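You operate a simulated robot arm through the tools that you are given. There is no shell and no other tool. Be economical: measure what you need, move in short steps, check, and stop when the job is done.

The job below is to be done with a simulated two-armed robot. You get a single attempt, and the scene is never put back.

Task
Hold the small green crate on the top of the teal bench steady with one hand and put the yellow-banded anvil block in it with the other.

The check looks at the end state, three seconds after you hand in, the way a careful person would. Anything else that was tipped, shoved, dropped, spilled or broken makes it a failure.

Robot
Two 7-joint arms with two-finger grippers on one trunk, on a base that drives. Base frame: it is fixed to the floor where the robot stands at the start and does not move with it; the origin is under the middle of the robot, x ahead of it, y to its left, z up. Lengths are in mm, angles in degrees, forces in N, time in s.
The left shoulder is at the start at [78, 151, 938], the right one opposite. With the tool pointing down near the work surface each hand reaches from about 100 to 780 mm from the robot's upright axis, wherever it stands, measured 20 degrees to its own side. Places, roughly: small green crate (30x20x12 cm) [700, -2800, 900]; yellow-banded anvil block (4x4x5 cm) [500, 100, 900]. Payload 2.54 kg a hand.
The TCP of each hand is the grasp point between the finger pads, 30 mm short of the fingertips. In the tool frame z runs along the fingers and y along their closing line. The gripper opens to 116 mm. The gripper's body begins 95 mm behind the TCP.
Orientation is that of the tool frame in the base frame, as a unit quaternion [x, y, z, w]. With the fingers straight down and closing along the base's y, the tool's x points along the base's -x, its y along +y and its z along -z.

Tools
- The arms move only by the tool apply_moves. It takes "left_commands", "right_commands" or both (then of equal length, played together; a hand with none holds still); each is a list of rows, each a list of 7 numbers: the shift along the base's x, y, z in units of 25 mm (1.0 is 25 mm), then the turn, a rotation vector about the base's x, y, z in units of 6 degrees (1.0 is 6 degrees), then the gripper command, from -1 (shut) to 1 (fully open), values between in proportion. In form: [[dx, dy, dz, rx, ry, rz, claw], ...]. A call has 1 to 10 rows; each row shifts and turns the commanded pose from where the row before left it. A call with a number of a shift or a turn outside -1 to 1 is refused whole. A row lasts 0.2 s, in which the tool goes at most 50 mm and 8.6 degrees; a call with a longer step from one row to the next is refused whole, and so is a gripper value outside its range. A pose out of reach is approached as far as the arm can. The call stops where the force on the tool passes 40 N (or 10 N more than at its start, if that is more) or the arm is blocked; 0.2 s more then pass. The fingers move at their own pace (about 72 mm/s each) and stop on an object; they squeeze with about 33 N. The grip force told is the motor's: it shows also when the fingers shut on nothing. Time passes only in rows, and 0.2 s behind the last, so rows that do not move let the fingers close. The reply holds the time, the measured pose of the TCP, the force on the tool along the base axes, the opening and the grip force, in the units named above and with some noise, with the torque about the TCP (base axes, N m) and any sound that the robot's microphone picked up.
- Cameras (640 x 400 px; columns grow to the right, rows downward): "scene" is now at [159.4, 4.3, 1110.8]; the picture's right is [0.06, -1.00, 0.00], its down [-0.05, -0.00, -1.00] and it looks along [1.00, 0.06, -0.05] (base axes); focal length 222 px, centre (320, 200). "left" rides on the left gripper at [69, 15, -122] in its tool frame; the picture's right is [-0.21, 0.98, 0.00], its down [-0.83, -0.18, -0.53] and it looks along [-0.52, -0.11, 0.85] (tool axes); focal length 251 px, centre (320, 200). "right" rides on the right gripper at [69, -15, -122] in its tool frame; the picture's right is [0.22, 0.98, 0.00], its down [-0.83, 0.18, -0.53] and it looks along [-0.52, 0.12, 0.85] (tool axes); focal length 251 px, centre (320, 200). There is no depth. A picture from a camera that has moved, and an enlarged one, comes with that camera's place and axes in the base frame and with its lens.
- capture(camera): a new picture of that camera. The clock stands still meanwhile.
- move_column(by): slides the trunk up (or, below 0, down) by that many mm; the arms and the scene camera ride with it, the base frame stays. It gives what a move gives, with no picture.
- base_move(legs): drives the robot by 1 to 6 legs, each [ahead, left, turn to the left] in mm, mm and degrees, along the robot's own axes; the way and the turn of a leg run together, so that a leg with both is an arc; at most 1500 mm and 180 degrees a leg. The arms and the cameras ride along, it lands a little off, and it stops where it bumps. It gives what a move gives.
- pan_tilt(pan, tilt): turns the head with the scene camera to pan (to the left, within 80 degrees either way) and tilt (down, from -29 to 69), counted from straight ahead of the robot. It gives what a move gives.
- zoom(camera, box): a new picture of the part [left, top, right, bottom] of that camera's present view, enlarged. The clock stands still meanwhile.
- hand_in(): hands the job in; it is judged then, once.

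Work in short steps. Places have to be worked out from the pictures, the camera data and where the tool is seen: move nearer, look again, correct. Check each grasp and each placing, and mend what went wrong. You have 120 turns and 100 pictures in all, those below and enlarged ones among them. Open the grippers and draw the arms clear of the work before you hand the job in, unless the task says otherwise; then end with one line.

The tools are called after "Call:" by a JSON object that holds its "method" and its "body". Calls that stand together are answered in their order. apply_moves: Moves the arms, as the interface text tells. Its arguments: {"type":"object","properties":{"left_commands":{"type":"array","items":{"type":"array","items":{"type":"number"}}},"right_commands":{"type":"array","items":{"type":"array","items":{"type":"number"}}}},"required":[]} The other tools are called the same way: move_column (by) slides the trunk up or down; base_move (legs) drives the base; pan_tilt (pan, tilt) turns the head that bears the scene camera; capture (camera) takes a picture; zoom (camera, box) takes an enlarged picture of a part of a camera's view; hand_in () hands the job in.

At the start:

```text
clock: 0.0
left_ee_pos: [410.6, 251.4, 1083.5]
left_tool_rot: [0.0, 1.0, 0.0, 0.0]
left_ft_force: [-0.1, 0.4, 0.0]
left_ft_torque: [0.0, 0.02, -0.04]
left_opening: 115.9
left_grip_force: 0.1
right_ee_pos: [395.4, -105.3, 1121.2]
right_tool_rot: [0.001, 1.0, 0.001, 0.001]
right_ft_force: [0.7, 0.8, -0.3]
right_ft_torque: [0.0, 0.0, 0.03]
right_opening: 116.1
right_grip_force: 0.0
trunk travel left (down, up): [-175.0, 114.0]
robot x, y, heading: [3.1, 1.5, 0.0]
head pan, tilt: [3.2, 3.0]
```

scene: 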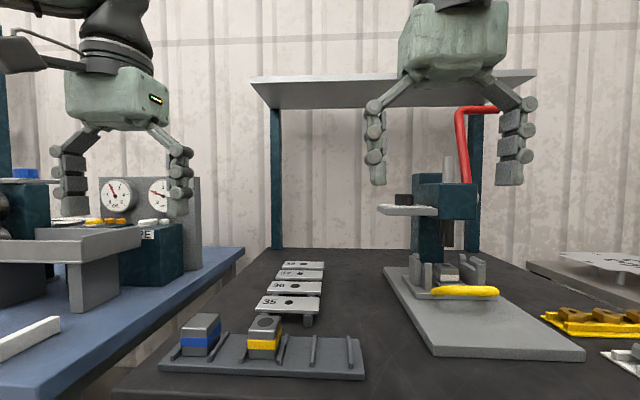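
right: 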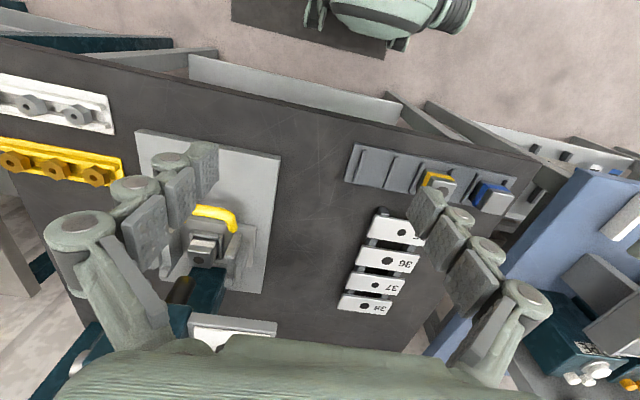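
left: 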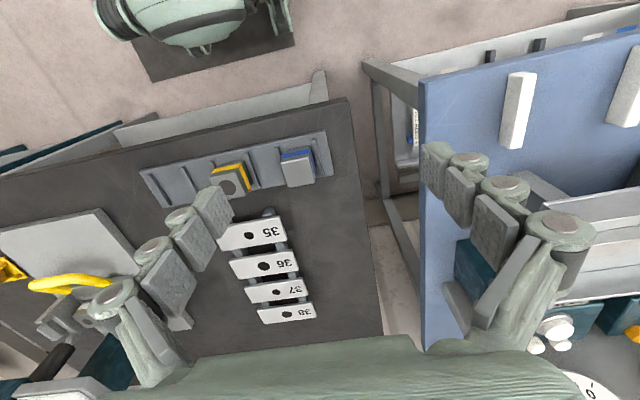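

I start by looking more closely at the anvil block in its rack, from the head and from the left hand.

Call:
{"method": "zoom", "body": {"camera": "scene", "box": [140, 280, 380, 400]}}

Call:
{"method": "zoom", "body": {"camera": "left", "box": [130, 110, 350, 250]}}

```text
2.67 times, centred on (260, 340) of scene
camera zoom: at [159.4, 4.3, 1110.8], right [0.06, -1.0, 0.0], down [-0.05, 0.0, -1.0], along [1.0, 0.06, -0.05], focal length 593 px, centre (480, -173)
```

zoom: 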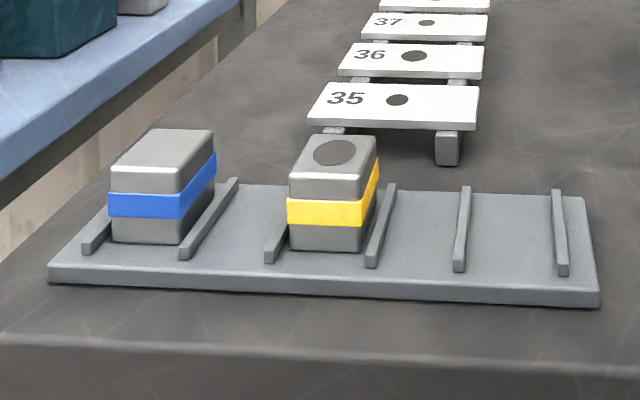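

```text
2.86 times, centred on (240, 180) of left
camera zoom: at [341.9, 266.0, 1207.9], right [0.21, 0.98, 0.0], down [0.83, -0.18, 0.53], along [0.52, -0.11, -0.85], focal length 718 px, centre (549, 257)
```

zoom: 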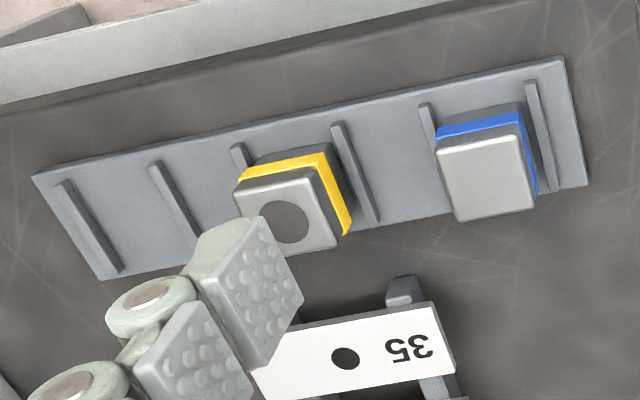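

The block's top centre triangulates to about [480, 107, 905], aligned with the axes. I bring the left hand above it, part open, and look again.

Call:
{"method": "apply_moves", "body": {"left_commands": [[0.46, -0.96, -0.4, 0, 0, 0, 0.5], [0.46, -0.96, -0.4, 0, 0, 0, 0.5], [0.46, -0.96, -0.4, 0, 0, 0, 0.5], [0.46, -0.96, -0.4, 0, 0, 0, 0.5], [0.46, -0.96, -0.4, 0, 0, 0, 0.5], [0.46, -0.96, -0.4, 0, 0, 0, 0.5]]}}

Call:
{"method": "pan_tilt", "body": {"pan": 10, "tilt": 35}}

Call:
{"method": "capture", "body": {"camera": "left"}}

Call:
{"method": "capture", "body": {"camera": "scene"}}

```text
clock: 1.4
left_ee_pos: [475.1, 118.3, 1022.1]
left_tool_rot: [-0.001, 1.0, 0.0, -0.001]
left_ft_force: [-0.1, -0.4, -0.4]
left_ft_torque: [-0.01, -0.02, 0.01]
left_opening: 86.9
left_grip_force: 0.0
left hand out of reach, approached as far as the arm can: row 6
right_ee_pos: [393.8, -106.8, 1121.3]
right_tool_rot: [0.0, 1.0, 0.001, -0.001]
right_ft_force: [0.0, 0.2, -0.6]
right_ft_torque: [-0.03, -0.02, 0.01]
right_opening: 115.8
right_grip_force: 0.1
trunk travel left (down, up): [-175.0, 114.0]
robot x, y, heading: [2.9, 2.3, 0.3]
head pan, tilt: [3.2, 3.0]
```

```text
clock: 2.4
left_ee_pos: [475.4, 118.6, 1021.3]
left_tool_rot: [-0.001, 1.0, 0.0, 0.0]
left_ft_force: [0.0, 0.4, -0.7]
left_ft_torque: [-0.01, 0.01, 0.0]
left_opening: 86.6
left_grip_force: 0.0
right_ee_pos: [393.5, -106.9, 1120.8]
right_tool_rot: [0.001, 1.0, 0.001, 0.001]
right_ft_force: [-0.8, -0.4, 0.2]
right_ft_torque: [-0.03, 0.0, 0.0]
right_opening: 116.1
right_grip_force: 0.1
trunk travel left (down, up): [-175.0, 114.0]
robot x, y, heading: [0.0, 1.3, 0.0]
head pan, tilt: [10.0, 35.0]
```

```text
94 pictures are left
camera left: at [406.1, 133.3, 1144.6], right [0.21, 0.98, 0.0], down [0.83, -0.18, 0.53], along [0.52, -0.11, -0.85], focal length 251 px, centre (320, 200)
```

left: 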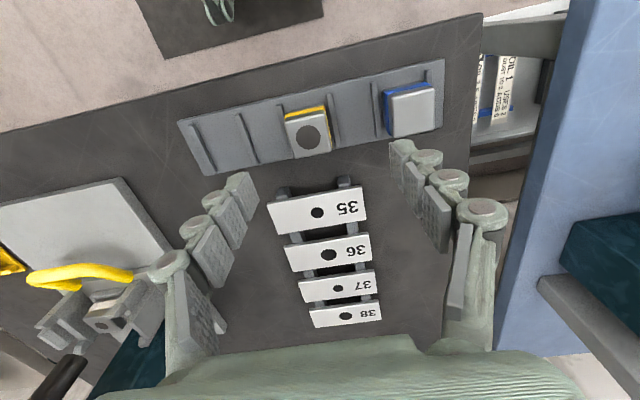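

```text
93 pictures are left
camera scene: at [155.0, 14.5, 1059.5], right [0.17, -0.98, 0.0], down [-0.56, -0.1, -0.82], along [0.81, 0.14, -0.57], focal length 222 px, centre (320, 200)
```

scene: 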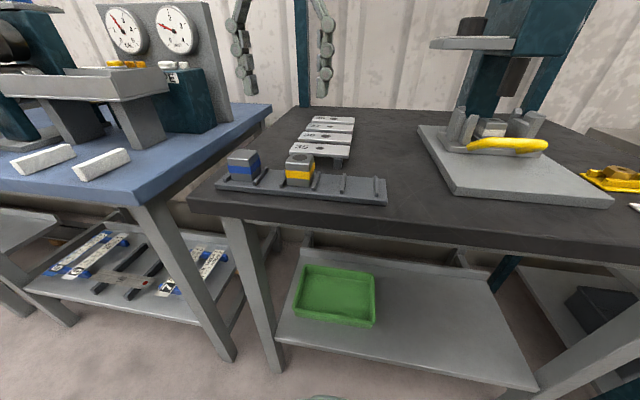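

From the nearer view the block centre is at about [478, 109]. The left hand stopped just short, so I shift the remaining bit in small steps.

Call:
{"method": "apply_moves", "body": {"left_commands": [[0.0, -0.2, -0.4, 0, 0, 0, 0.5], [0.1, -0.2, -0.8, 0, 0, 0, 0.5], [0, 0, -0.6, 0, 0, 0, 0.5], [0, 0, 0, 0, 0, 0, 0.5]]}}

```text
clock: 3.4
left_ee_pos: [476.8, 108.1, 977.6]
left_tool_rot: [0.0, 1.0, 0.0, 0.0]
left_ft_force: [0.0, 0.2, -1.1]
left_ft_torque: [0.02, -0.01, -0.01]
left_opening: 87.2
left_grip_force: 0.0
right_ee_pos: [393.3, -106.9, 1121.6]
right_tool_rot: [0.001, 1.0, 0.001, 0.002]
right_ft_force: [0.1, 0.9, 1.0]
right_ft_torque: [0.01, 0.03, -0.01]
right_opening: 116.3
right_grip_force: 0.1
trunk travel left (down, up): [-175.0, 114.0]
robot x, y, heading: [1.7, -2.2, -0.1]
head pan, tilt: [10.0, 35.0]
```

The hand is now above the block at z 978. I check alignment before descending.

Call:
{"method": "capture", "body": {"camera": "left"}}

Call:
{"method": "zoom", "body": {"camera": "scene", "box": [180, 60, 420, 210]}}

```text
92 pictures are left
camera left: at [408.1, 122.8, 1099.3], right [0.21, 0.98, 0.0], down [0.83, -0.18, 0.53], along [0.52, -0.11, -0.85], focal length 251 px, centre (320, 200)
```

left: 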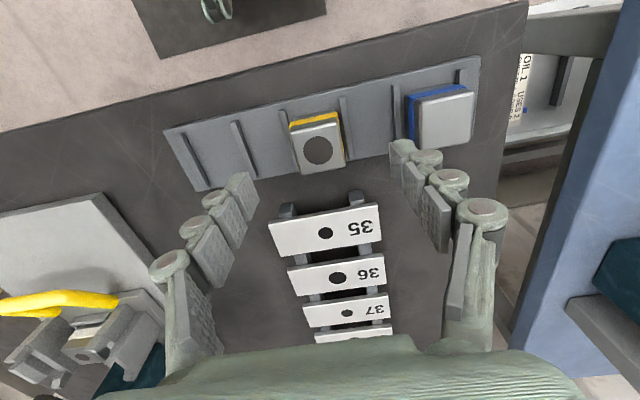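

```text
2.67 times, centred on (300, 135) of scene
camera zoom: at [155.0, 14.5, 1059.5], right [0.17, -0.98, 0.0], down [-0.56, -0.1, -0.82], along [0.81, 0.14, -0.57], focal length 593 px, centre (373, 373)
```

zoom: 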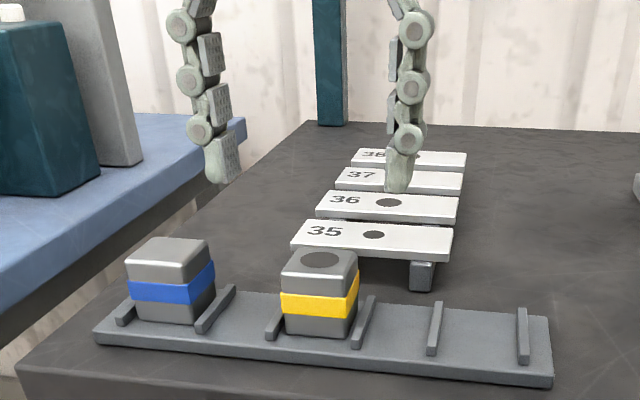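

The block is centred between the fingers (≈[478, 107]) and the fingers clear the blue block. I descend to TCP z ≈ 905 with fingertips above the rails.

Call:
{"method": "apply_moves", "body": {"left_commands": [[0.04, -0.04, -0.8, 0, 0, 0, 0.5], [0, 0, -0.8, 0, 0, 0, 0.5], [0, 0, -0.7, 0, 0, 0, 0.5], [0, 0, -0.6, 0, 0, 0, 0.5], [0, 0, 0, 0, 0, 0, 0.5]]}}

Call:
{"method": "capture", "body": {"camera": "left"}}

Call:
{"method": "zoom", "body": {"camera": "scene", "box": [180, 60, 420, 210]}}

```text
clock: 4.6
left_ee_pos: [478.1, 106.9, 903.8]
left_tool_rot: [0.0, 1.0, 0.0, 0.0]
left_ft_force: [0.4, -0.8, 0.0]
left_ft_torque: [0.03, -0.03, 0.01]
left_opening: 87.2
left_grip_force: 0.1
right_ee_pos: [393.0, -107.0, 1121.5]
right_tool_rot: [0.0, 1.0, 0.001, 0.001]
right_ft_force: [-0.1, 0.6, 0.3]
right_ft_torque: [0.0, 0.04, 0.0]
right_opening: 115.9
right_grip_force: 0.0
trunk travel left (down, up): [-175.0, 114.0]
robot x, y, heading: [-0.4, -0.2, 0.2]
head pan, tilt: [10.0, 35.0]
```

```text
90 pictures are left
camera left: at [409.3, 121.7, 1026.9], right [0.21, 0.98, 0.0], down [0.83, -0.18, 0.53], along [0.52, -0.11, -0.85], focal length 251 px, centre (320, 200)
```

left: 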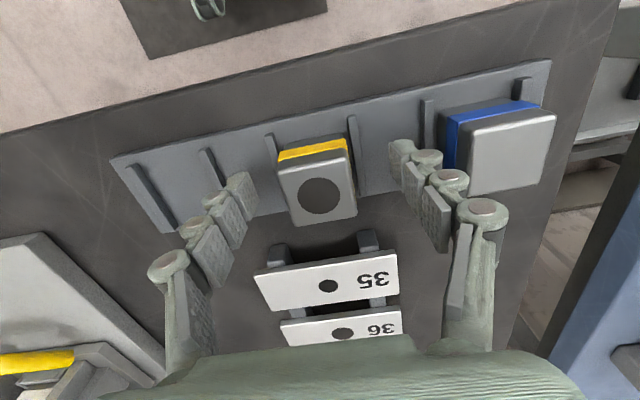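

```text
2.67 times, centred on (300, 135) of scene
camera zoom: at [155.0, 14.5, 1059.5], right [0.17, -0.98, 0.0], down [-0.56, -0.1, -0.82], along [0.81, 0.14, -0.57], focal length 593 px, centre (373, 373)
```

zoom: 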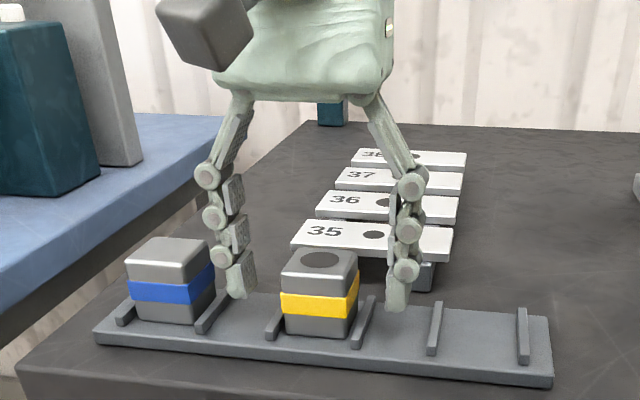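

The TCP projects right on the block's top centre, so I close the left fingers.

Call:
{"method": "apply_moves", "body": {"left_commands": [[0, 0, 0, 0, 0, 0, -1], [0, 0, 0, 0, 0, 0, -1], [0, 0, 0, 0, 0, 0, -1], [0, 0, 0, 0, 0, 0, -1]]}}

```text
clock: 5.6
left_ee_pos: [478.8, 107.2, 903.4]
left_tool_rot: [0.0, 1.0, -0.001, 0.0]
left_ft_force: [-0.6, -1.4, -0.2]
left_ft_torque: [-0.12, 0.02, 0.0]
left_opening: 39.1
left_grip_force: 33.1
right_ee_pos: [394.1, -107.2, 1121.5]
right_tool_rot: [0.001, 1.0, 0.002, 0.0]
right_ft_force: [-0.8, 0.0, 0.3]
right_ft_torque: [-0.01, 0.04, 0.03]
right_opening: 115.8
right_grip_force: 0.1
trunk travel left (down, up): [-175.0, 114.0]
robot x, y, heading: [0.3, -0.4, 0.2]
head pan, tilt: [10.0, 35.0]
```

Opening 39 mm at 33 N: the block is gripped. I lift it straight up.

Call:
{"method": "apply_moves", "body": {"left_commands": [[0, 0, 0.4, 0, 0, 0, -1], [0, 0, 0.7, 0, 0, 0, -1], [0, 0, 1, 0, 0, 0, -1], [0, 0, 1, 0, 0, 0, -1], [0, 0, 1, 0, 0, 0, -1], [0, 0, 0.5, 0, 0, 0, -1], [0, 0, 0, 0, 0, 0, -1]]}}

Call:
{"method": "capture", "body": {"camera": "left"}}

```text
clock: 7.2
left_ee_pos: [474.7, 115.9, 1018.2]
left_tool_rot: [-0.002, 1.0, -0.001, 0.0]
left_ft_force: [-0.5, 0.5, -2.8]
left_ft_torque: [0.02, 0.04, 0.02]
left_opening: 39.2
left_grip_force: 32.8
left hand out of reach, approached as far as the arm can: row 5
right_ee_pos: [392.7, -106.5, 1119.6]
right_tool_rot: [0.0, 1.0, 0.0, 0.001]
right_ft_force: [-0.5, 0.5, 0.3]
right_ft_torque: [-0.02, -0.02, 0.01]
right_opening: 116.1
right_grip_force: 0.1
trunk travel left (down, up): [-175.0, 114.0]
robot x, y, heading: [-2.9, -1.6, -0.0]
head pan, tilt: [10.0, 35.0]
```

```text
88 pictures are left
camera left: at [405.7, 130.8, 1140.9], right [0.21, 0.98, 0.0], down [0.83, -0.18, 0.54], along [0.52, -0.12, -0.84], focal length 251 px, centre (320, 200)
```

left: 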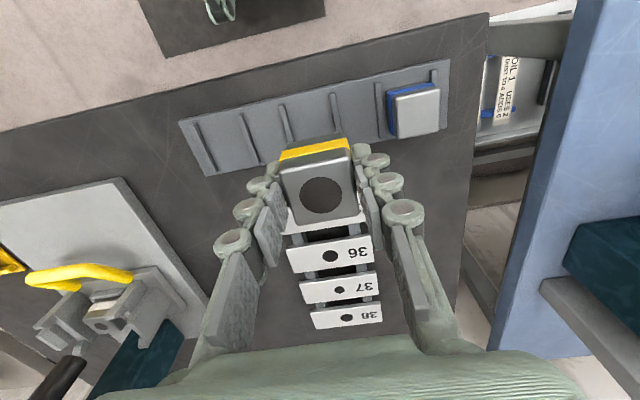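

The block is held. I draw the left hand back and up, and then look around for the route to the teal bench on the right.

Call:
{"method": "apply_moves", "body": {"left_commands": [[-0.5, 0.9, 0.2, 0, 0, 0, -1], [-0.8, 0.9, 0.4, 0, 0, 0, -1], [-0.8, 0.9, 0.5, 0, 0, 0, -1], [-0.8, 0.6, 0.5, 0, 0, 0, -1], [-0.8, 0, 0.5, 0, 0, 0, -1], [-0.8, 0, 0.4, 0, 0, 0, -1]], "right_commands": [[-0.5, -0.4, 0, 0, 0, 0, 0], [-0.5, -0.4, 0, 0, 0, 0, 0], [-0.5, -0.4, 0, 0, 0, 0, 0], [-0.5, 0, 0, 0, 0, 0, 0], [-0.5, 0, 0, 0, 0, 0, 0], [0, 0, 0, 0, 0, 0, 0]]}}

Call:
{"method": "pan_tilt", "body": {"pan": -75, "tilt": 20}}

Call:
{"method": "capture", "body": {"camera": "scene"}}

```text
clock: 8.6
left_ee_pos: [363.0, 197.3, 1079.3]
left_tool_rot: [-0.001, 1.0, 0.0, 0.0]
left_ft_force: [0.2, 0.4, -3.7]
left_ft_torque: [0.05, 0.0, -0.01]
left_opening: 38.9
left_grip_force: 32.9
right_ee_pos: [330.2, -137.2, 1121.9]
right_tool_rot: [0.001, 1.0, 0.002, 0.001]
right_ft_force: [-1.2, 0.9, -0.3]
right_ft_torque: [0.05, -0.02, -0.04]
right_opening: 57.9
right_grip_force: 0.1
trunk travel left (down, up): [-175.0, 114.0]
robot x, y, heading: [4.1, 0.6, 0.2]
head pan, tilt: [10.0, 35.0]
```

```text
clock: 10.2
left_ee_pos: [363.6, 197.2, 1080.5]
left_tool_rot: [0.001, 1.0, 0.0, 0.0]
left_ft_force: [0.0, 0.8, -4.0]
left_ft_torque: [0.03, 0.01, 0.02]
left_opening: 39.1
left_grip_force: 33.1
right_ee_pos: [331.1, -138.0, 1120.9]
right_tool_rot: [0.0, 1.0, 0.001, 0.001]
right_ft_force: [1.2, -0.5, 0.5]
right_ft_torque: [0.0, -0.05, 0.06]
right_opening: 58.1
right_grip_force: 0.1
trunk travel left (down, up): [-175.0, 114.0]
robot x, y, heading: [-4.5, 1.8, -0.1]
head pan, tilt: [-75.0, 20.0]
```

```text
87 pictures are left
camera scene: at [92.6, -90.6, 1083.3], right [-0.97, -0.26, 0.0], down [-0.09, 0.33, -0.94], along [0.24, -0.91, -0.34], focal length 222 px, centre (320, 200)
```

scene: 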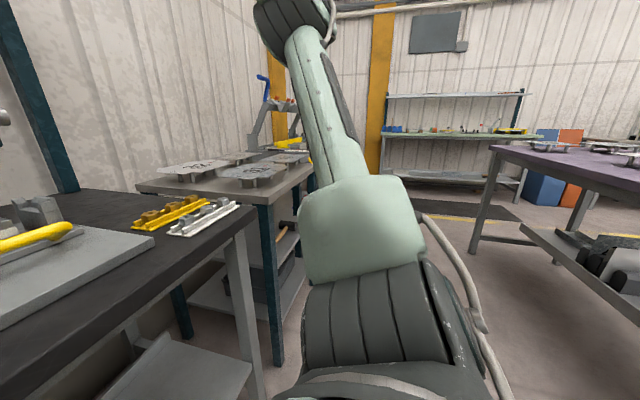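

There's an aisle to the right between the benches. I back off a little and turn right to face along it, then look.

Call:
{"method": "base_move", "body": {"legs": [[-150, 0, 0], [0, 0, -90]]}}

Call:
{"method": "pan_tilt", "body": {"pan": 0, "tilt": 15}}

Call:
{"method": "capture", "body": {"camera": "scene"}}

```text
clock: 15.5
left_ee_pos: [45.8, -362.2, 1080.1]
left_tool_rot: [0.707, 0.707, 0.0, 0.0]
left_ft_force: [-0.3, 0.6, -3.5]
left_ft_torque: [0.0, -0.04, -0.03]
left_opening: 39.3
left_grip_force: 32.9
right_ee_pos: [-287.5, -330.4, 1120.6]
right_tool_rot: [0.707, 0.707, 0.0, 0.001]
right_ft_force: [-0.1, 0.9, 0.3]
right_ft_torque: [0.04, 0.0, 0.0]
right_opening: 58.2
right_grip_force: 0.1
trunk travel left (down, up): [-175.0, 114.0]
robot x, y, heading: [-150.0, -2.8, -90.1]
head pan, tilt: [-75.0, 20.0]
```

```text
clock: 16.9
left_ee_pos: [46.5, -362.7, 1080.4]
left_tool_rot: [0.708, 0.707, 0.0, 0.0]
left_ft_force: [-0.8, -0.3, -2.7]
left_ft_torque: [0.0, -0.02, -0.02]
left_opening: 39.4
left_grip_force: 33.6
right_ee_pos: [-289.7, -329.9, 1122.1]
right_tool_rot: [0.707, 0.707, 0.0, 0.001]
right_ft_force: [0.7, -0.2, -0.1]
right_ft_torque: [0.03, -0.02, -0.01]
right_opening: 58.2
right_grip_force: 0.1
trunk travel left (down, up): [-175.0, 114.0]
robot x, y, heading: [-152.7, 1.1, -89.9]
head pan, tilt: [0.0, 15.0]
```

```text
86 pictures are left
camera scene: at [-151.4, -162.3, 1091.4], right [-1.0, 0.0, 0.0], down [0.0, 0.26, -0.97], along [0.0, -0.97, -0.26], focal length 222 px, centre (320, 200)
```

scene: 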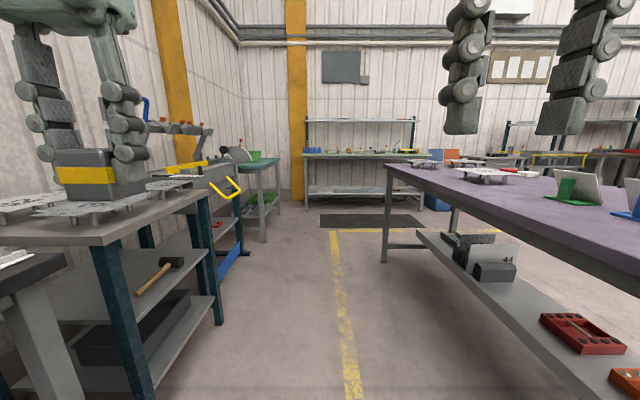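

I zoom on the teal bench at the far left of the aisle.

Call:
{"method": "zoom", "body": {"camera": "scene", "box": [130, 120, 330, 250]}}

```text
3.08 times, centred on (230, 185) of scene
camera zoom: at [-151.4, -162.3, 1091.4], right [-1.0, 0.0, 0.0], down [0.0, 0.26, -0.97], along [0.0, -0.97, -0.26], focal length 685 px, centre (597, 246)
```

zoom: 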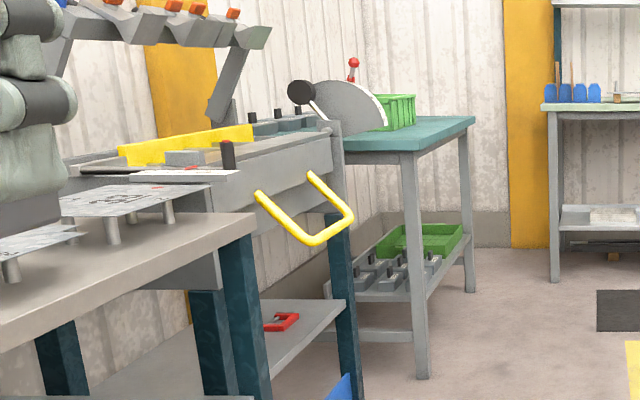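

The teal bench spans roughly y −2070 to −3270 with its front edge at x≈375, and the aisle is clear at x≈−150. I drive 2000 mm down and look.

Call:
{"method": "base_move", "body": {"legs": [[1000, 0, 0], [1000, 0, 0]]}}

Call:
{"method": "pan_tilt", "body": {"pan": 40, "tilt": 20}}

Call:
{"method": "capture", "body": {"camera": "scene"}}

```text
clock: 26.9
left_ee_pos: [31.8, -2364.4, 1080.5]
left_tool_rot: [0.711, 0.703, -0.001, -0.001]
left_ft_force: [0.4, 0.7, -3.6]
left_ft_torque: [0.01, -0.02, 0.02]
left_opening: 39.1
left_grip_force: 33.2
right_ee_pos: [-300.4, -2328.5, 1121.8]
right_tool_rot: [0.711, 0.703, 0.0, 0.002]
right_ft_force: [-0.5, 0.2, -0.3]
right_ft_torque: [-0.01, -0.03, 0.01]
right_opening: 58.2
right_grip_force: 0.1
trunk travel left (down, up): [-175.0, 114.0]
robot x, y, heading: [-164.3, -1998.6, -90.7]
head pan, tilt: [0.0, 15.0]
```

```text
clock: 28.0
left_ee_pos: [31.7, -2364.4, 1079.0]
left_tool_rot: [0.712, 0.703, 0.0, 0.001]
left_ft_force: [0.5, -0.1, -3.8]
left_ft_torque: [0.02, 0.0, 0.0]
left_opening: 39.4
left_grip_force: 32.9
right_ee_pos: [-302.7, -2329.0, 1121.1]
right_tool_rot: [0.711, 0.703, 0.0, 0.001]
right_ft_force: [-0.2, -0.3, 0.9]
right_ft_torque: [0.0, 0.01, 0.01]
right_opening: 58.1
right_grip_force: 0.1
trunk travel left (down, up): [-175.0, 114.0]
robot x, y, heading: [-162.3, -1996.6, -90.7]
head pan, tilt: [40.0, 20.0]
```

```text
84 pictures are left
camera scene: at [-102.8, -2140.2, 1083.3], right [-0.77, -0.63, 0.0], down [-0.22, 0.26, -0.94], along [0.6, -0.73, -0.34], focal length 222 px, centre (320, 200)
```

scene: 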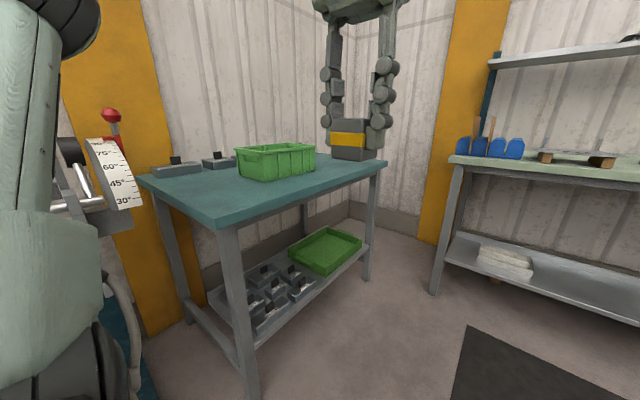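

The small green crate stands alone on the teal bench top. I drive on to y≈−2800 and turn left to face it.

Call:
{"method": "base_move", "body": {"legs": [[800, 0, 0], [0, 0, 90.7]]}}

Call:
{"method": "pan_tilt", "body": {"pan": 0, "tilt": 25}}

Call:
{"method": "capture", "body": {"camera": "scene"}}

```text
clock: 36.2
left_ee_pos: [192.6, -2597.9, 1080.4]
left_tool_rot: [-0.001, 1.0, 0.0, 0.0]
left_ft_force: [-0.9, -0.3, -3.6]
left_ft_torque: [-0.01, 0.01, -0.02]
left_opening: 39.3
left_grip_force: 32.7
right_ee_pos: [160.9, -2933.1, 1120.6]
right_tool_rot: [0.0, 1.0, 0.0, 0.001]
right_ft_force: [0.0, -0.5, 0.3]
right_ft_torque: [0.01, 0.01, 0.01]
right_opening: 57.8
right_grip_force: 0.1
trunk travel left (down, up): [-175.0, 114.0]
robot x, y, heading: [-170.0, -2799.1, 0.2]
head pan, tilt: [40.0, 20.0]
```

```text
clock: 37.3
left_ee_pos: [192.8, -2598.2, 1079.3]
left_tool_rot: [-0.001, 1.0, 0.0, 0.0]
left_ft_force: [-0.2, -0.6, -2.7]
left_ft_torque: [0.03, 0.0, 0.0]
left_opening: 39.1
left_grip_force: 32.9
right_ee_pos: [161.4, -2931.3, 1120.5]
right_tool_rot: [-0.001, 1.0, 0.001, 0.001]
right_ft_force: [0.5, -0.2, 0.2]
right_ft_torque: [0.0, 0.02, -0.03]
right_opening: 58.0
right_grip_force: 0.1
trunk travel left (down, up): [-175.0, 114.0]
robot x, y, heading: [-172.2, -2797.6, 0.0]
head pan, tilt: [0.0, 25.0]
```

```text
83 pictures are left
camera scene: at [-9.0, -2796.3, 1075.2], right [0.0, -1.0, 0.0], down [-0.42, 0.0, -0.91], along [0.91, 0.0, -0.42], focal length 222 px, centre (320, 200)
```

scene: 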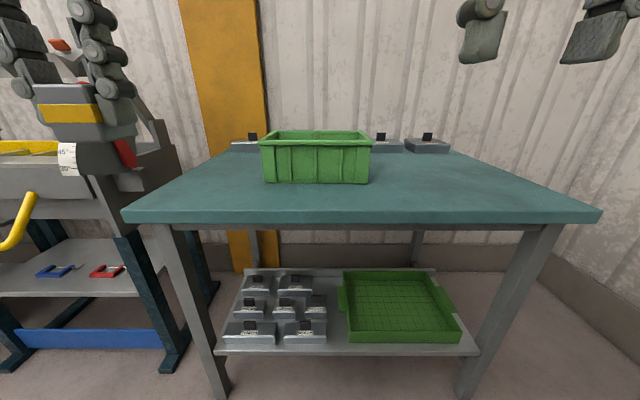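

The crate is aligned with the axes: x 597–797, y about −2935…−2635, bench top z≈850, rim z≈970. I drive forward about 210 mm and 25 mm right.

Call:
{"method": "base_move", "body": {"legs": [[210, -25, 0]]}}

Call:
{"method": "pan_tilt", "body": {"pan": 0, "tilt": 20}}

Call:
{"method": "capture", "body": {"camera": "scene"}}

Call:
{"method": "capture", "body": {"camera": "right"}}

Call:
{"method": "capture", "body": {"camera": "left"}}

```text
clock: 38.9
left_ee_pos: [403.4, -2621.6, 1079.8]
left_tool_rot: [-0.002, 1.0, -0.001, -0.001]
left_ft_force: [0.3, 0.9, -3.7]
left_ft_torque: [-0.02, 0.05, 0.03]
left_opening: 39.3
left_grip_force: 33.0
right_ee_pos: [373.2, -2955.3, 1121.4]
right_tool_rot: [-0.001, 1.0, 0.0, 0.0]
right_ft_force: [1.5, -0.8, -0.7]
right_ft_torque: [-0.03, 0.02, 0.02]
right_opening: 58.1
right_grip_force: 0.0
trunk travel left (down, up): [-175.0, 114.0]
robot x, y, heading: [40.6, -2819.8, 0.4]
head pan, tilt: [0.0, 25.0]
```

```text
clock: 39.6
left_ee_pos: [402.0, -2621.6, 1079.2]
left_tool_rot: [-0.002, 1.0, -0.001, 0.0]
left_ft_force: [0.4, -0.3, -3.5]
left_ft_torque: [0.05, 0.01, -0.01]
left_opening: 39.3
left_grip_force: 33.2
right_ee_pos: [371.6, -2956.0, 1121.6]
right_tool_rot: [-0.001, 1.0, 0.001, 0.0]
right_ft_force: [0.0, 0.6, 0.3]
right_ft_torque: [0.0, 0.0, 0.01]
right_opening: 58.1
right_grip_force: 0.0
trunk travel left (down, up): [-175.0, 114.0]
robot x, y, heading: [43.0, -2820.2, 0.1]
head pan, tilt: [0.0, 20.0]
```

```text
82 pictures are left
camera scene: at [203.1, -2820.3, 1083.2], right [0.0, -1.0, 0.0], down [-0.34, 0.0, -0.94], along [0.94, 0.0, -0.34], focal length 222 px, centre (320, 200)
```

scene: 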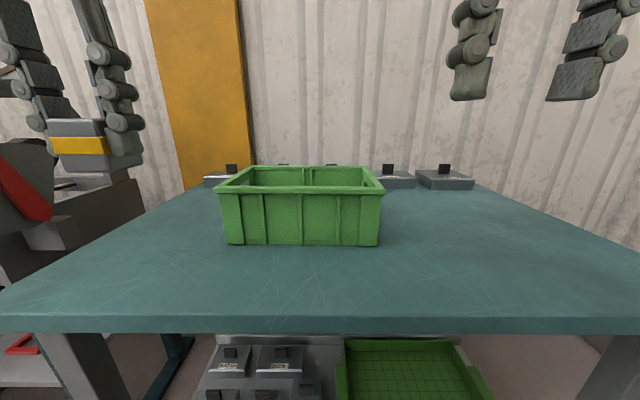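

```text
81 pictures are left
camera right: at [303.5, -2970.8, 1242.2], right [-0.22, 0.98, 0.0], down [0.82, 0.18, 0.54], along [0.52, 0.12, -0.84], focal length 251 px, centre (320, 200)
```

right: 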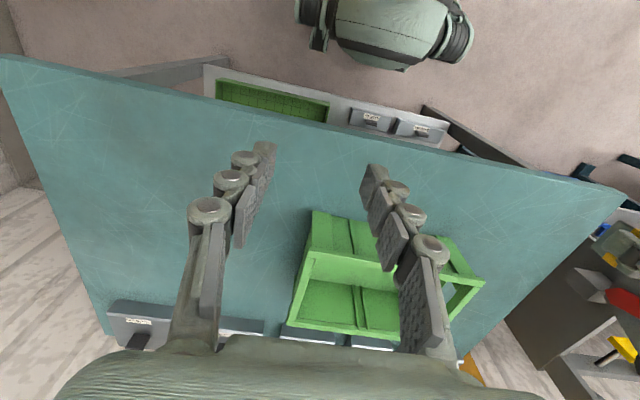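

```text
80 pictures are left
camera left: at [334.6, -2607.4, 1202.8], right [0.21, 0.98, 0.0], down [0.83, -0.18, 0.53], along [0.52, -0.11, -0.85], focal length 251 px, centre (320, 200)
```

left: 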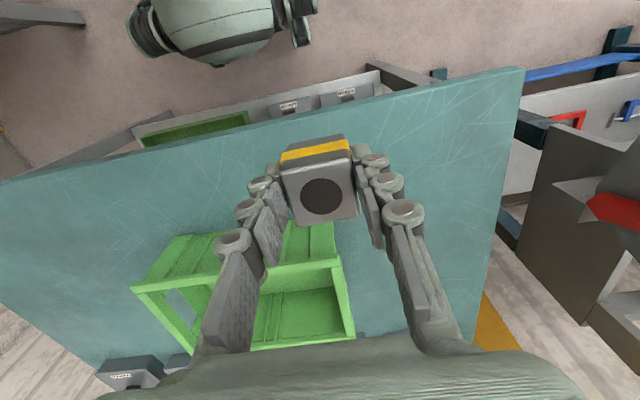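

The crate rim spans x≈572–772, y≈−2928…−2632 at z≈968. I bring the right hand above the crate's right side wall, fingers straddling it (closing along y).

Call:
{"method": "apply_moves", "body": {"right_commands": [[0.95, 0.12, 0, 0, 0, 0, 0.2], [0.95, 0.12, 0, 0, 0, 0, 0.2], [0.95, 0.12, 0, 0, 0, 0, 0.2], [0.95, 0.12, -0.3, 0, 0, 0, 0.2], [0.95, 0.12, -0.3, 0, 0, 0, 0.2], [0.95, 0.12, -0.3, 0, 0, 0, 0.2], [0.95, 0.12, -0.4, 0, 0, 0, 0.2], [0.95, 0.12, -0.4, 0, 0, 0, 0.2], [0.95, 0.12, -0.4, 0, 0, 0, 0.2], [0.95, 0.12, -0.4, 0, 0, 0, 0.2]]}}

Call:
{"method": "capture", "body": {"camera": "right"}}

Call:
{"method": "capture", "body": {"camera": "scene"}}

```text
clock: 41.8
left_ee_pos: [403.2, -2622.5, 1079.4]
left_tool_rot: [-0.002, 1.0, 0.0, -0.001]
left_ft_force: [0.0, 0.2, -3.3]
left_ft_torque: [-0.01, 0.0, -0.02]
left_opening: 39.1
left_grip_force: 33.0
right_ee_pos: [611.6, -2925.9, 1057.8]
right_tool_rot: [-0.001, 1.0, 0.002, 0.001]
right_ft_force: [0.1, 0.4, 0.1]
right_ft_torque: [-0.03, -0.01, -0.02]
right_opening: 69.8
right_grip_force: 0.1
trunk travel left (down, up): [-175.0, 114.0]
robot x, y, heading: [40.8, -2819.7, 0.3]
head pan, tilt: [0.0, 20.0]
```

```text
79 pictures are left
camera right: at [542.3, -2940.7, 1178.8], right [-0.22, 0.98, 0.0], down [0.82, 0.18, 0.54], along [0.52, 0.12, -0.84], focal length 251 px, centre (320, 200)
```

right: 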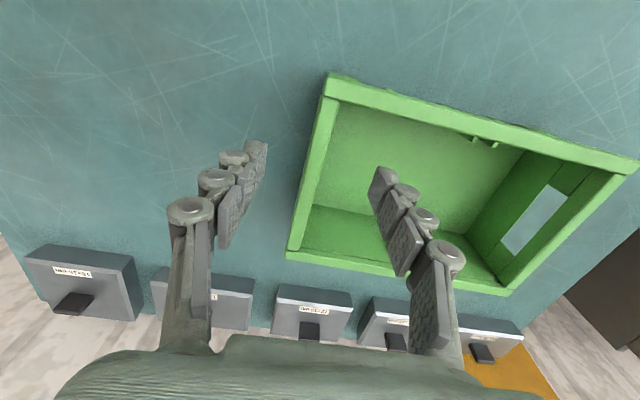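

```text
78 pictures are left
camera scene: at [203.4, -2820.3, 1083.2], right [0.0, -1.0, 0.0], down [-0.34, 0.0, -0.94], along [0.94, 0.0, -0.34], focal length 222 px, centre (320, 200)
```

scene: 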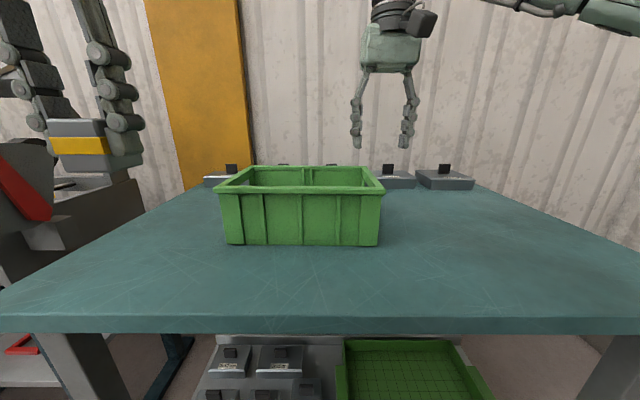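

The right fingers straddle the right wall (rim y≈−2930…−2915), at x≈611, clear of the handle hole. I lower them over the wall to z≈950.

Call:
{"method": "apply_moves", "body": {"right_commands": [[0, 0.16, -0.9, 0, 0, 0, 0.2], [0, 0, -0.9, 0, 0, 0, 0.2], [0, 0, -0.9, 0, 0, 0, 0.2], [0, 0, -0.6, 0, 0, 0, 0.2], [0, 0, 0, 0, 0, 0, 0.2]]}}

Call:
{"method": "capture", "body": {"camera": "right"}}

Call:
{"method": "zoom", "body": {"camera": "scene", "box": [200, 60, 480, 260]}}

```text
clock: 43.0
left_ee_pos: [403.5, -2621.3, 1081.2]
left_tool_rot: [-0.002, 1.0, 0.0, 0.0]
left_ft_force: [-0.1, -0.4, -4.1]
left_ft_torque: [0.02, 0.03, -0.01]
left_opening: 39.2
left_grip_force: 32.0
right_ee_pos: [610.5, -2920.9, 976.1]
right_tool_rot: [-0.001, 1.0, 0.001, 0.001]
right_ft_force: [0.2, 0.1, 0.2]
right_ft_torque: [0.0, 0.01, 0.02]
right_opening: 69.4
right_grip_force: 0.0
trunk travel left (down, up): [-175.0, 114.0]
robot x, y, heading: [41.3, -2820.8, 0.5]
head pan, tilt: [0.0, 20.0]
```

```text
77 pictures are left
camera right: at [541.8, -2936.7, 1097.4], right [-0.22, 0.98, 0.0], down [0.82, 0.18, 0.54], along [0.52, 0.12, -0.84], focal length 251 px, centre (320, 200)
```

right: 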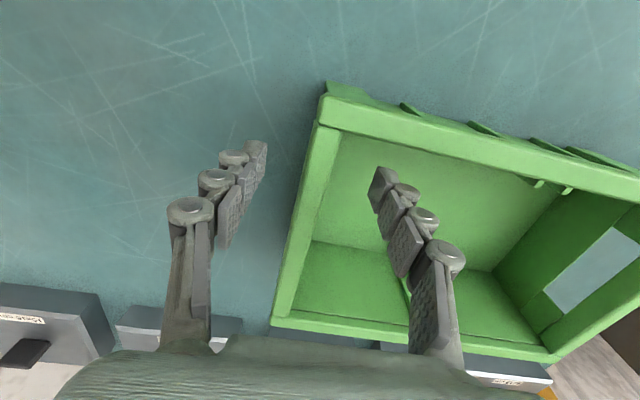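

```text
2.00 times, centred on (340, 160) of scene
camera zoom: at [203.1, -2820.3, 1083.3], right [0.0, -1.0, 0.0], down [-0.34, 0.0, -0.94], along [0.94, 0.0, -0.34], focal length 445 px, centre (280, 280)
```

zoom: 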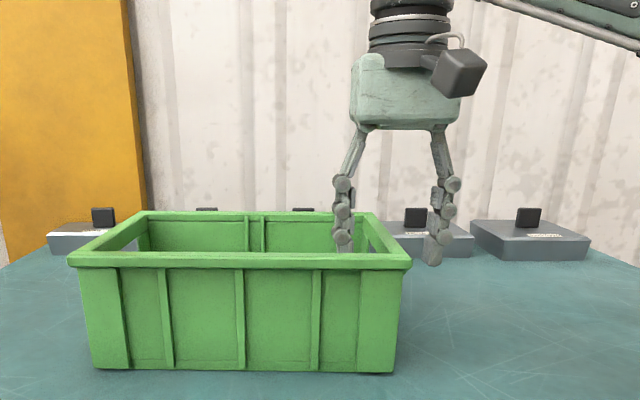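

The wall sits between the fingers, about 4 mm toward −y of centre. I correct, lower another 26 mm, then close gently on the wall.

Call:
{"method": "apply_moves", "body": {"right_commands": [[0, -0.16, -0.5, 0, 0, 0, 0.2], [0, 0, -0.5, 0, 0, 0, 0.2], [0, 0, 0, 0, 0, 0, 0.2]]}}

Call:
{"method": "capture", "body": {"camera": "right"}}

```text
clock: 43.8
left_ee_pos: [403.1, -2621.6, 1081.0]
left_tool_rot: [-0.002, 1.0, 0.0, 0.0]
left_ft_force: [-0.8, -0.9, -3.2]
left_ft_torque: [0.02, 0.01, 0.0]
left_opening: 39.2
left_grip_force: 32.9
right_ee_pos: [610.4, -2925.5, 952.2]
right_tool_rot: [-0.001, 1.0, 0.0, 0.001]
right_ft_force: [-0.2, 0.1, -0.6]
right_ft_torque: [-0.01, -0.01, -0.02]
right_opening: 69.6
right_grip_force: 0.0
trunk travel left (down, up): [-175.0, 114.0]
robot x, y, heading: [38.8, -2819.2, 0.1]
head pan, tilt: [0.0, 20.0]
```

```text
75 pictures are left
camera right: at [542.0, -2940.8, 1072.8], right [-0.22, 0.98, 0.0], down [0.82, 0.18, 0.54], along [0.52, 0.12, -0.84], focal length 251 px, centre (320, 200)
```

right: 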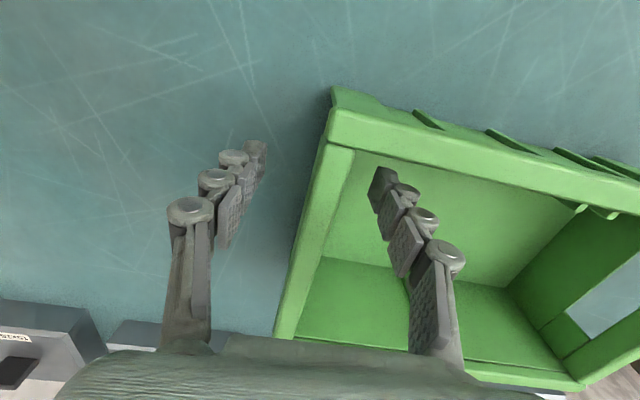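

The rim is centred between the fingers. I close the right hand on it.

Call:
{"method": "apply_moves", "body": {"right_commands": [[0, 0, 0, 0, 0, 0, -0.4], [0, 0, 0, 0, 0, 0, -0.6], [0, 0, 0, 0, 0, 0, -0.8], [0, 0, 0, 0, 0, 0, -1], [0, 0, 0, 0, 0, 0, -1]]}}

Call:
{"method": "capture", "body": {"camera": "scene"}}

Call:
{"method": "capture", "body": {"camera": "right"}}

```text
clock: 45.0
left_ee_pos: [403.5, -2622.2, 1080.5]
left_tool_rot: [-0.002, 1.0, 0.0, 0.0]
left_ft_force: [-0.6, 0.3, -3.9]
left_ft_torque: [0.01, -0.04, 0.03]
left_opening: 39.2
left_grip_force: 33.4
right_ee_pos: [611.4, -2925.3, 952.9]
right_tool_rot: [-0.001, 1.0, 0.001, 0.001]
right_ft_force: [0.6, 0.7, -0.5]
right_ft_torque: [-0.06, -0.09, -0.27]
right_opening: 14.3
right_grip_force: 33.3
trunk travel left (down, up): [-175.0, 114.0]
robot x, y, heading: [43.6, -2815.4, 0.2]
head pan, tilt: [0.0, 20.0]
```

```text
74 pictures are left
camera scene: at [203.2, -2820.3, 1083.2], right [0.0, -1.0, 0.0], down [-0.34, 0.0, -0.94], along [0.94, 0.0, -0.34], focal length 222 px, centre (320, 200)
```

scene: 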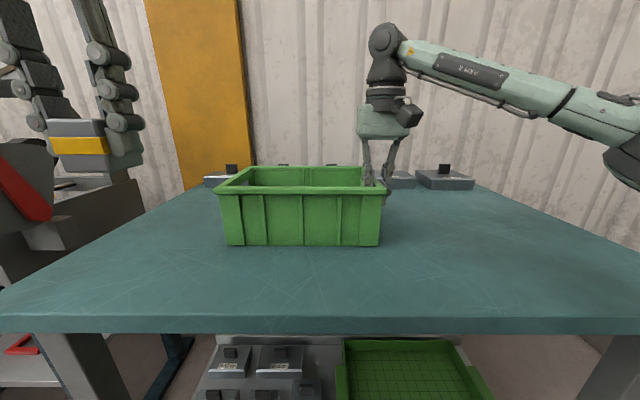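

```text
73 pictures are left
camera right: at [542.2, -2940.7, 1072.6], right [-0.22, 0.98, 0.0], down [0.82, 0.18, 0.54], along [0.52, 0.12, -0.84], focal length 251 px, centre (320, 200)
```

right: 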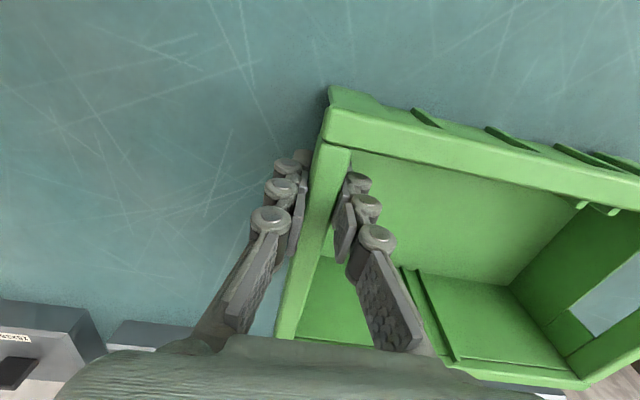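

The crate is held without having shifted (14 mm wall, 33 N). Now I carry the block with the left hand over the crate's left half, well above the rim.

Call:
{"method": "apply_moves", "body": {"left_commands": [[0.95, -0.4, 0, 0, 0, 0, -1], [0.95, -0.4, 0, 0, 0, 0, -1], [0.95, -0.4, 0, 0, 0, 0, -1], [0.95, -0.4, -0.1, 0, 0, 0, -1], [0.95, -0.4, -0.1, 0, 0, 0, -1], [0.95, -0.4, -0.1, 0, 0, 0, -1], [0.95, -0.4, -0.1, 0, 0, 0, -1], [0.95, -0.4, -0.1, 0, 0, 0, -1], [0.95, -0.4, 0, 0, 0, 0, -1], [0.95, -0.4, 0, 0, 0, 0, -1]]}}

Call:
{"method": "capture", "body": {"camera": "left"}}

Call:
{"method": "capture", "body": {"camera": "scene"}}

```text
clock: 47.2
left_ee_pos: [578.6, -2650.1, 1025.2]
left_tool_rot: [-0.002, 1.0, -0.001, 0.001]
left_ft_force: [-0.6, -0.3, -2.0]
left_ft_torque: [-0.02, 0.01, -0.02]
left_opening: 39.3
left_grip_force: 33.0
left hand out of reach, approached as far as the arm can: row 5, 6, 7, 8, 9, 10
right_ee_pos: [611.2, -2926.4, 951.3]
right_tool_rot: [-0.001, 1.0, 0.001, 0.0]
right_ft_force: [0.2, 0.3, 1.3]
right_ft_torque: [0.0, 0.25, -0.11]
right_opening: 14.2
right_grip_force: 32.8
trunk travel left (down, up): [-175.0, 114.0]
robot x, y, heading: [47.2, -2818.7, 0.1]
head pan, tilt: [0.0, 20.0]
```

```text
72 pictures are left
camera left: at [509.1, -2636.8, 1148.3], right [0.21, 0.98, 0.0], down [0.83, -0.18, 0.54], along [0.52, -0.11, -0.84], focal length 251 px, centre (320, 200)
```

left: 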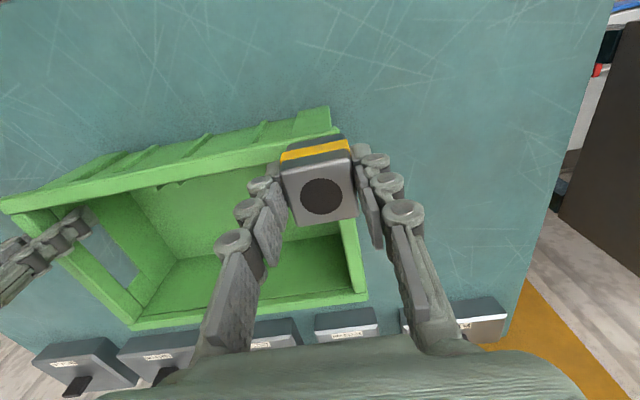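

```text
71 pictures are left
camera scene: at [203.4, -2820.4, 1083.2], right [0.0, -1.0, 0.0], down [-0.34, 0.0, -0.94], along [0.94, 0.0, -0.34], focal length 222 px, centre (320, 200)
```

scene: 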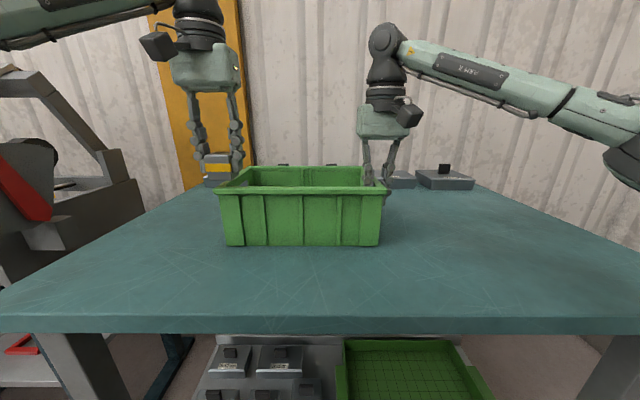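

The left arm reaches poorly this high relative to its shoulder. So I'll open the right hand, raise the trunk (lifting both hands straight up), and redo both approaches from there.

Call:
{"method": "apply_moves", "body": {"right_commands": [[0, 0, 0, 0, 0, 0, 0.2], [0, 0, 0, 0, 0, 0, 0.2], [0, 0, 0, 0, 0, 0, 0.2]]}}

Call:
{"method": "move_column", "body": {"by": 110}}

Call:
{"method": "capture", "body": {"camera": "scene"}}

```text
clock: 48.0
left_ee_pos: [576.7, -2651.5, 1025.8]
left_tool_rot: [-0.001, 1.0, 0.0, 0.001]
left_ft_force: [0.3, 0.2, -3.9]
left_ft_torque: [-0.03, 0.01, 0.0]
left_opening: 39.2
left_grip_force: 33.2
right_ee_pos: [610.8, -2926.7, 952.0]
right_tool_rot: [-0.001, 1.0, 0.001, 0.0]
right_ft_force: [-0.8, 0.0, 0.0]
right_ft_torque: [0.02, 0.02, 0.0]
right_opening: 69.7
right_grip_force: 0.0
trunk travel left (down, up): [-175.0, 114.0]
robot x, y, heading: [42.1, -2819.9, 0.3]
head pan, tilt: [0.0, 20.0]
```

```text
clock: 49.4
left_ee_pos: [578.6, -2650.9, 1135.3]
left_tool_rot: [-0.002, 1.0, -0.001, 0.001]
left_ft_force: [-0.4, 0.5, -4.1]
left_ft_torque: [0.01, 0.04, 0.03]
left_opening: 39.3
left_grip_force: 32.9
right_ee_pos: [611.4, -2925.6, 1060.3]
right_tool_rot: [0.0, 1.0, 0.001, 0.0]
right_ft_force: [0.6, 0.9, 1.1]
right_ft_torque: [-0.02, 0.01, 0.02]
right_opening: 69.5
right_grip_force: 0.1
trunk travel left (down, up): [-285.0, 4.0]
robot x, y, heading: [42.7, -2819.3, 0.3]
head pan, tilt: [0.0, 20.0]
```

```text
70 pictures are left
camera scene: at [203.4, -2820.3, 1193.1], right [0.0, -1.0, 0.0], down [-0.34, 0.0, -0.94], along [0.94, 0.0, -0.34], focal length 222 px, centre (320, 200)
```

scene: 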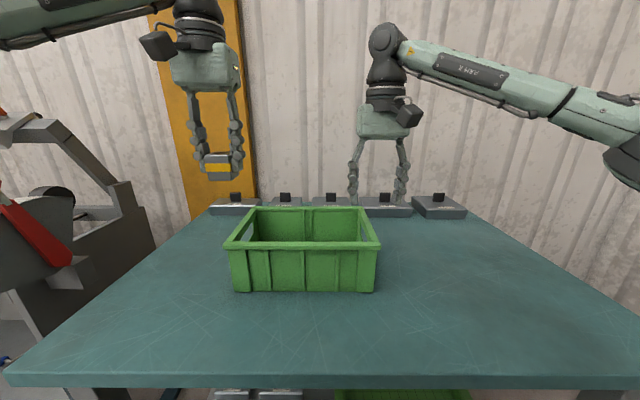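

Crate undisturbed. I test the left hand's reach over the crate at z≈1045 first.

Call:
{"method": "apply_moves", "body": {"left_commands": [[0.3, -0.5, -0.9, 0, 0, 0, -1], [0.6, -0.7, -0.9, 0, 0, 0, -1], [0.8, -0.7, -0.9, 0, 0, 0, -1], [0.8, -0.7, -0.7, 0, 0, 0, -1], [0.8, -0.7, -0.2, 0, 0, 0, -1], [0, 0, 0, 0, 0, 0, -1]]}}

Call:
{"method": "capture", "body": {"camera": "left"}}

```text
clock: 50.8
left_ee_pos: [589.1, -2664.6, 1088.8]
left_tool_rot: [-0.001, 1.0, -0.001, 0.001]
left_ft_force: [0.1, 0.1, -3.2]
left_ft_torque: [0.0, 0.02, -0.03]
left_opening: 39.2
left_grip_force: 32.9
left hand out of reach, approached as far as the arm can: row 1, 2, 3, 4, 5
right_ee_pos: [610.2, -2924.9, 1062.3]
right_tool_rot: [0.0, 1.0, 0.001, 0.0]
right_ft_force: [-0.4, -0.3, 0.1]
right_ft_torque: [-0.02, 0.01, -0.01]
right_opening: 69.7
right_grip_force: 0.1
trunk travel left (down, up): [-285.0, 4.0]
robot x, y, heading: [40.6, -2817.9, 0.3]
head pan, tilt: [0.0, 20.0]
```

```text
69 pictures are left
camera left: at [519.7, -2650.5, 1212.3], right [0.21, 0.98, 0.0], down [0.83, -0.18, 0.54], along [0.52, -0.11, -0.84], focal length 251 px, centre (320, 200)
```

left: 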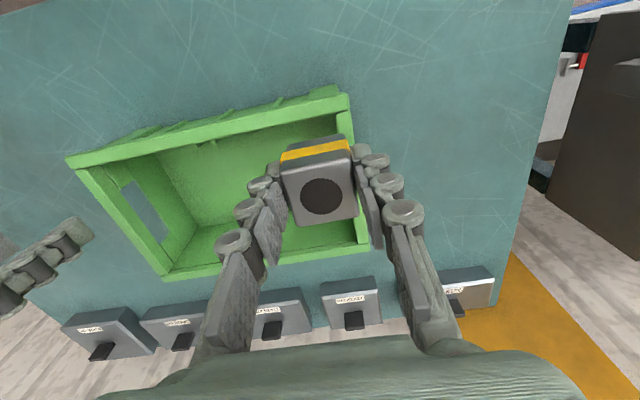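

It crept along a limit. I try going straight down first, then forward, to map the limit.

Call:
{"method": "apply_moves", "body": {"left_commands": [[0, 0, -0.8, 0, 0, 0, -1], [0, 0, -0.8, 0, 0, 0, -1], [0, 0, 0, 0, 0, 0, -1]]}}

Call:
{"method": "apply_moves", "body": {"left_commands": [[0.8, 0, 0, 0, 0, 0, -1], [0, 0, 0, 0, 0, 0, -1]]}}

Call:
{"method": "apply_moves", "body": {"left_commands": [[0, -0.8, 0, 0, 0, 0, -1], [0, 0, 0, 0, 0, 0, -1]]}}

```text
clock: 51.6
left_ee_pos: [586.8, -2665.2, 1048.9]
left_tool_rot: [-0.001, 1.0, -0.001, 0.001]
left_ft_force: [0.8, 0.5, -3.4]
left_ft_torque: [0.01, 0.0, 0.03]
left_opening: 39.4
left_grip_force: 33.1
right_ee_pos: [610.9, -2926.0, 1063.0]
right_tool_rot: [-0.002, 1.0, 0.001, 0.001]
right_ft_force: [0.0, -0.9, 0.3]
right_ft_torque: [-0.02, 0.03, 0.05]
right_opening: 69.8
right_grip_force: 0.0
trunk travel left (down, up): [-285.0, 4.0]
robot x, y, heading: [40.2, -2821.5, 0.0]
head pan, tilt: [0.0, 20.0]
```

```text
clock: 52.2
left_ee_pos: [608.6, -2665.1, 1050.2]
left_tool_rot: [-0.002, 1.0, -0.001, 0.001]
left_ft_force: [-0.3, 0.1, -3.3]
left_ft_torque: [-0.04, -0.01, 0.02]
left_opening: 39.1
left_grip_force: 33.2
right_ee_pos: [610.8, -2926.1, 1062.1]
right_tool_rot: [-0.001, 1.0, 0.001, 0.001]
right_ft_force: [0.2, 0.2, 0.3]
right_ft_torque: [0.04, -0.06, -0.05]
right_opening: 69.4
right_grip_force: 0.1
trunk travel left (down, up): [-285.0, 4.0]
robot x, y, heading: [37.8, -2820.1, 0.2]
head pan, tilt: [0.0, 20.0]
```

```text
clock: 52.8
left_ee_pos: [606.3, -2672.3, 1048.0]
left_tool_rot: [-0.002, 1.0, -0.001, 0.002]
left_ft_force: [0.6, -0.2, -3.1]
left_ft_torque: [0.0, -0.02, 0.01]
left_opening: 39.0
left_grip_force: 33.1
left hand out of reach, approached as far as the arm can: row 1
right_ee_pos: [611.1, -2926.2, 1061.3]
right_tool_rot: [-0.001, 1.0, 0.001, 0.001]
right_ft_force: [-0.2, -0.1, 0.1]
right_ft_torque: [0.04, 0.03, 0.01]
right_opening: 69.8
right_grip_force: 0.1
trunk travel left (down, up): [-285.0, 4.0]
robot x, y, heading: [41.9, -2821.6, 0.1]
head pan, tilt: [0.0, 20.0]
```

The limit is sideways, across the body. Letting the tool yaw clockwise with the arm should relieve it; I test turning −18° while moving inward.

Call:
{"method": "apply_moves", "body": {"left_commands": [[0, 0, 0, 0, 0, -1, -1], [0, 0, 0, 0, 0, -1, -1], [0, -0.5, 0, 0, 0, -1, -1], [0, -0.5, 0, 0, 0, 0, -1], [0, -0.5, 0, 0, 0, 0, -1], [0, -0.5, 0, 0, 0, 0, -1], [0, 0, 0, 0, 0, 0, -1]]}}

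```text
clock: 54.4
left_ee_pos: [602.1, -2678.2, 1045.7]
left_tool_rot: [0.152, 0.988, -0.002, 0.0]
left_ft_force: [0.1, 0.6, -2.7]
left_ft_torque: [-0.01, 0.04, 0.0]
left_opening: 39.5
left_grip_force: 32.7
left hand out of reach, approached as far as the arm can: row 3, 4, 5, 6
right_ee_pos: [610.8, -2925.9, 1062.5]
right_tool_rot: [-0.001, 1.0, 0.0, 0.001]
right_ft_force: [-0.1, -0.6, -0.3]
right_ft_torque: [0.0, -0.02, -0.01]
right_opening: 69.5
right_grip_force: 0.0
trunk travel left (down, up): [-285.0, 4.0]
robot x, y, heading: [42.4, -2819.3, -0.0]
head pan, tilt: [0.0, 20.0]
```

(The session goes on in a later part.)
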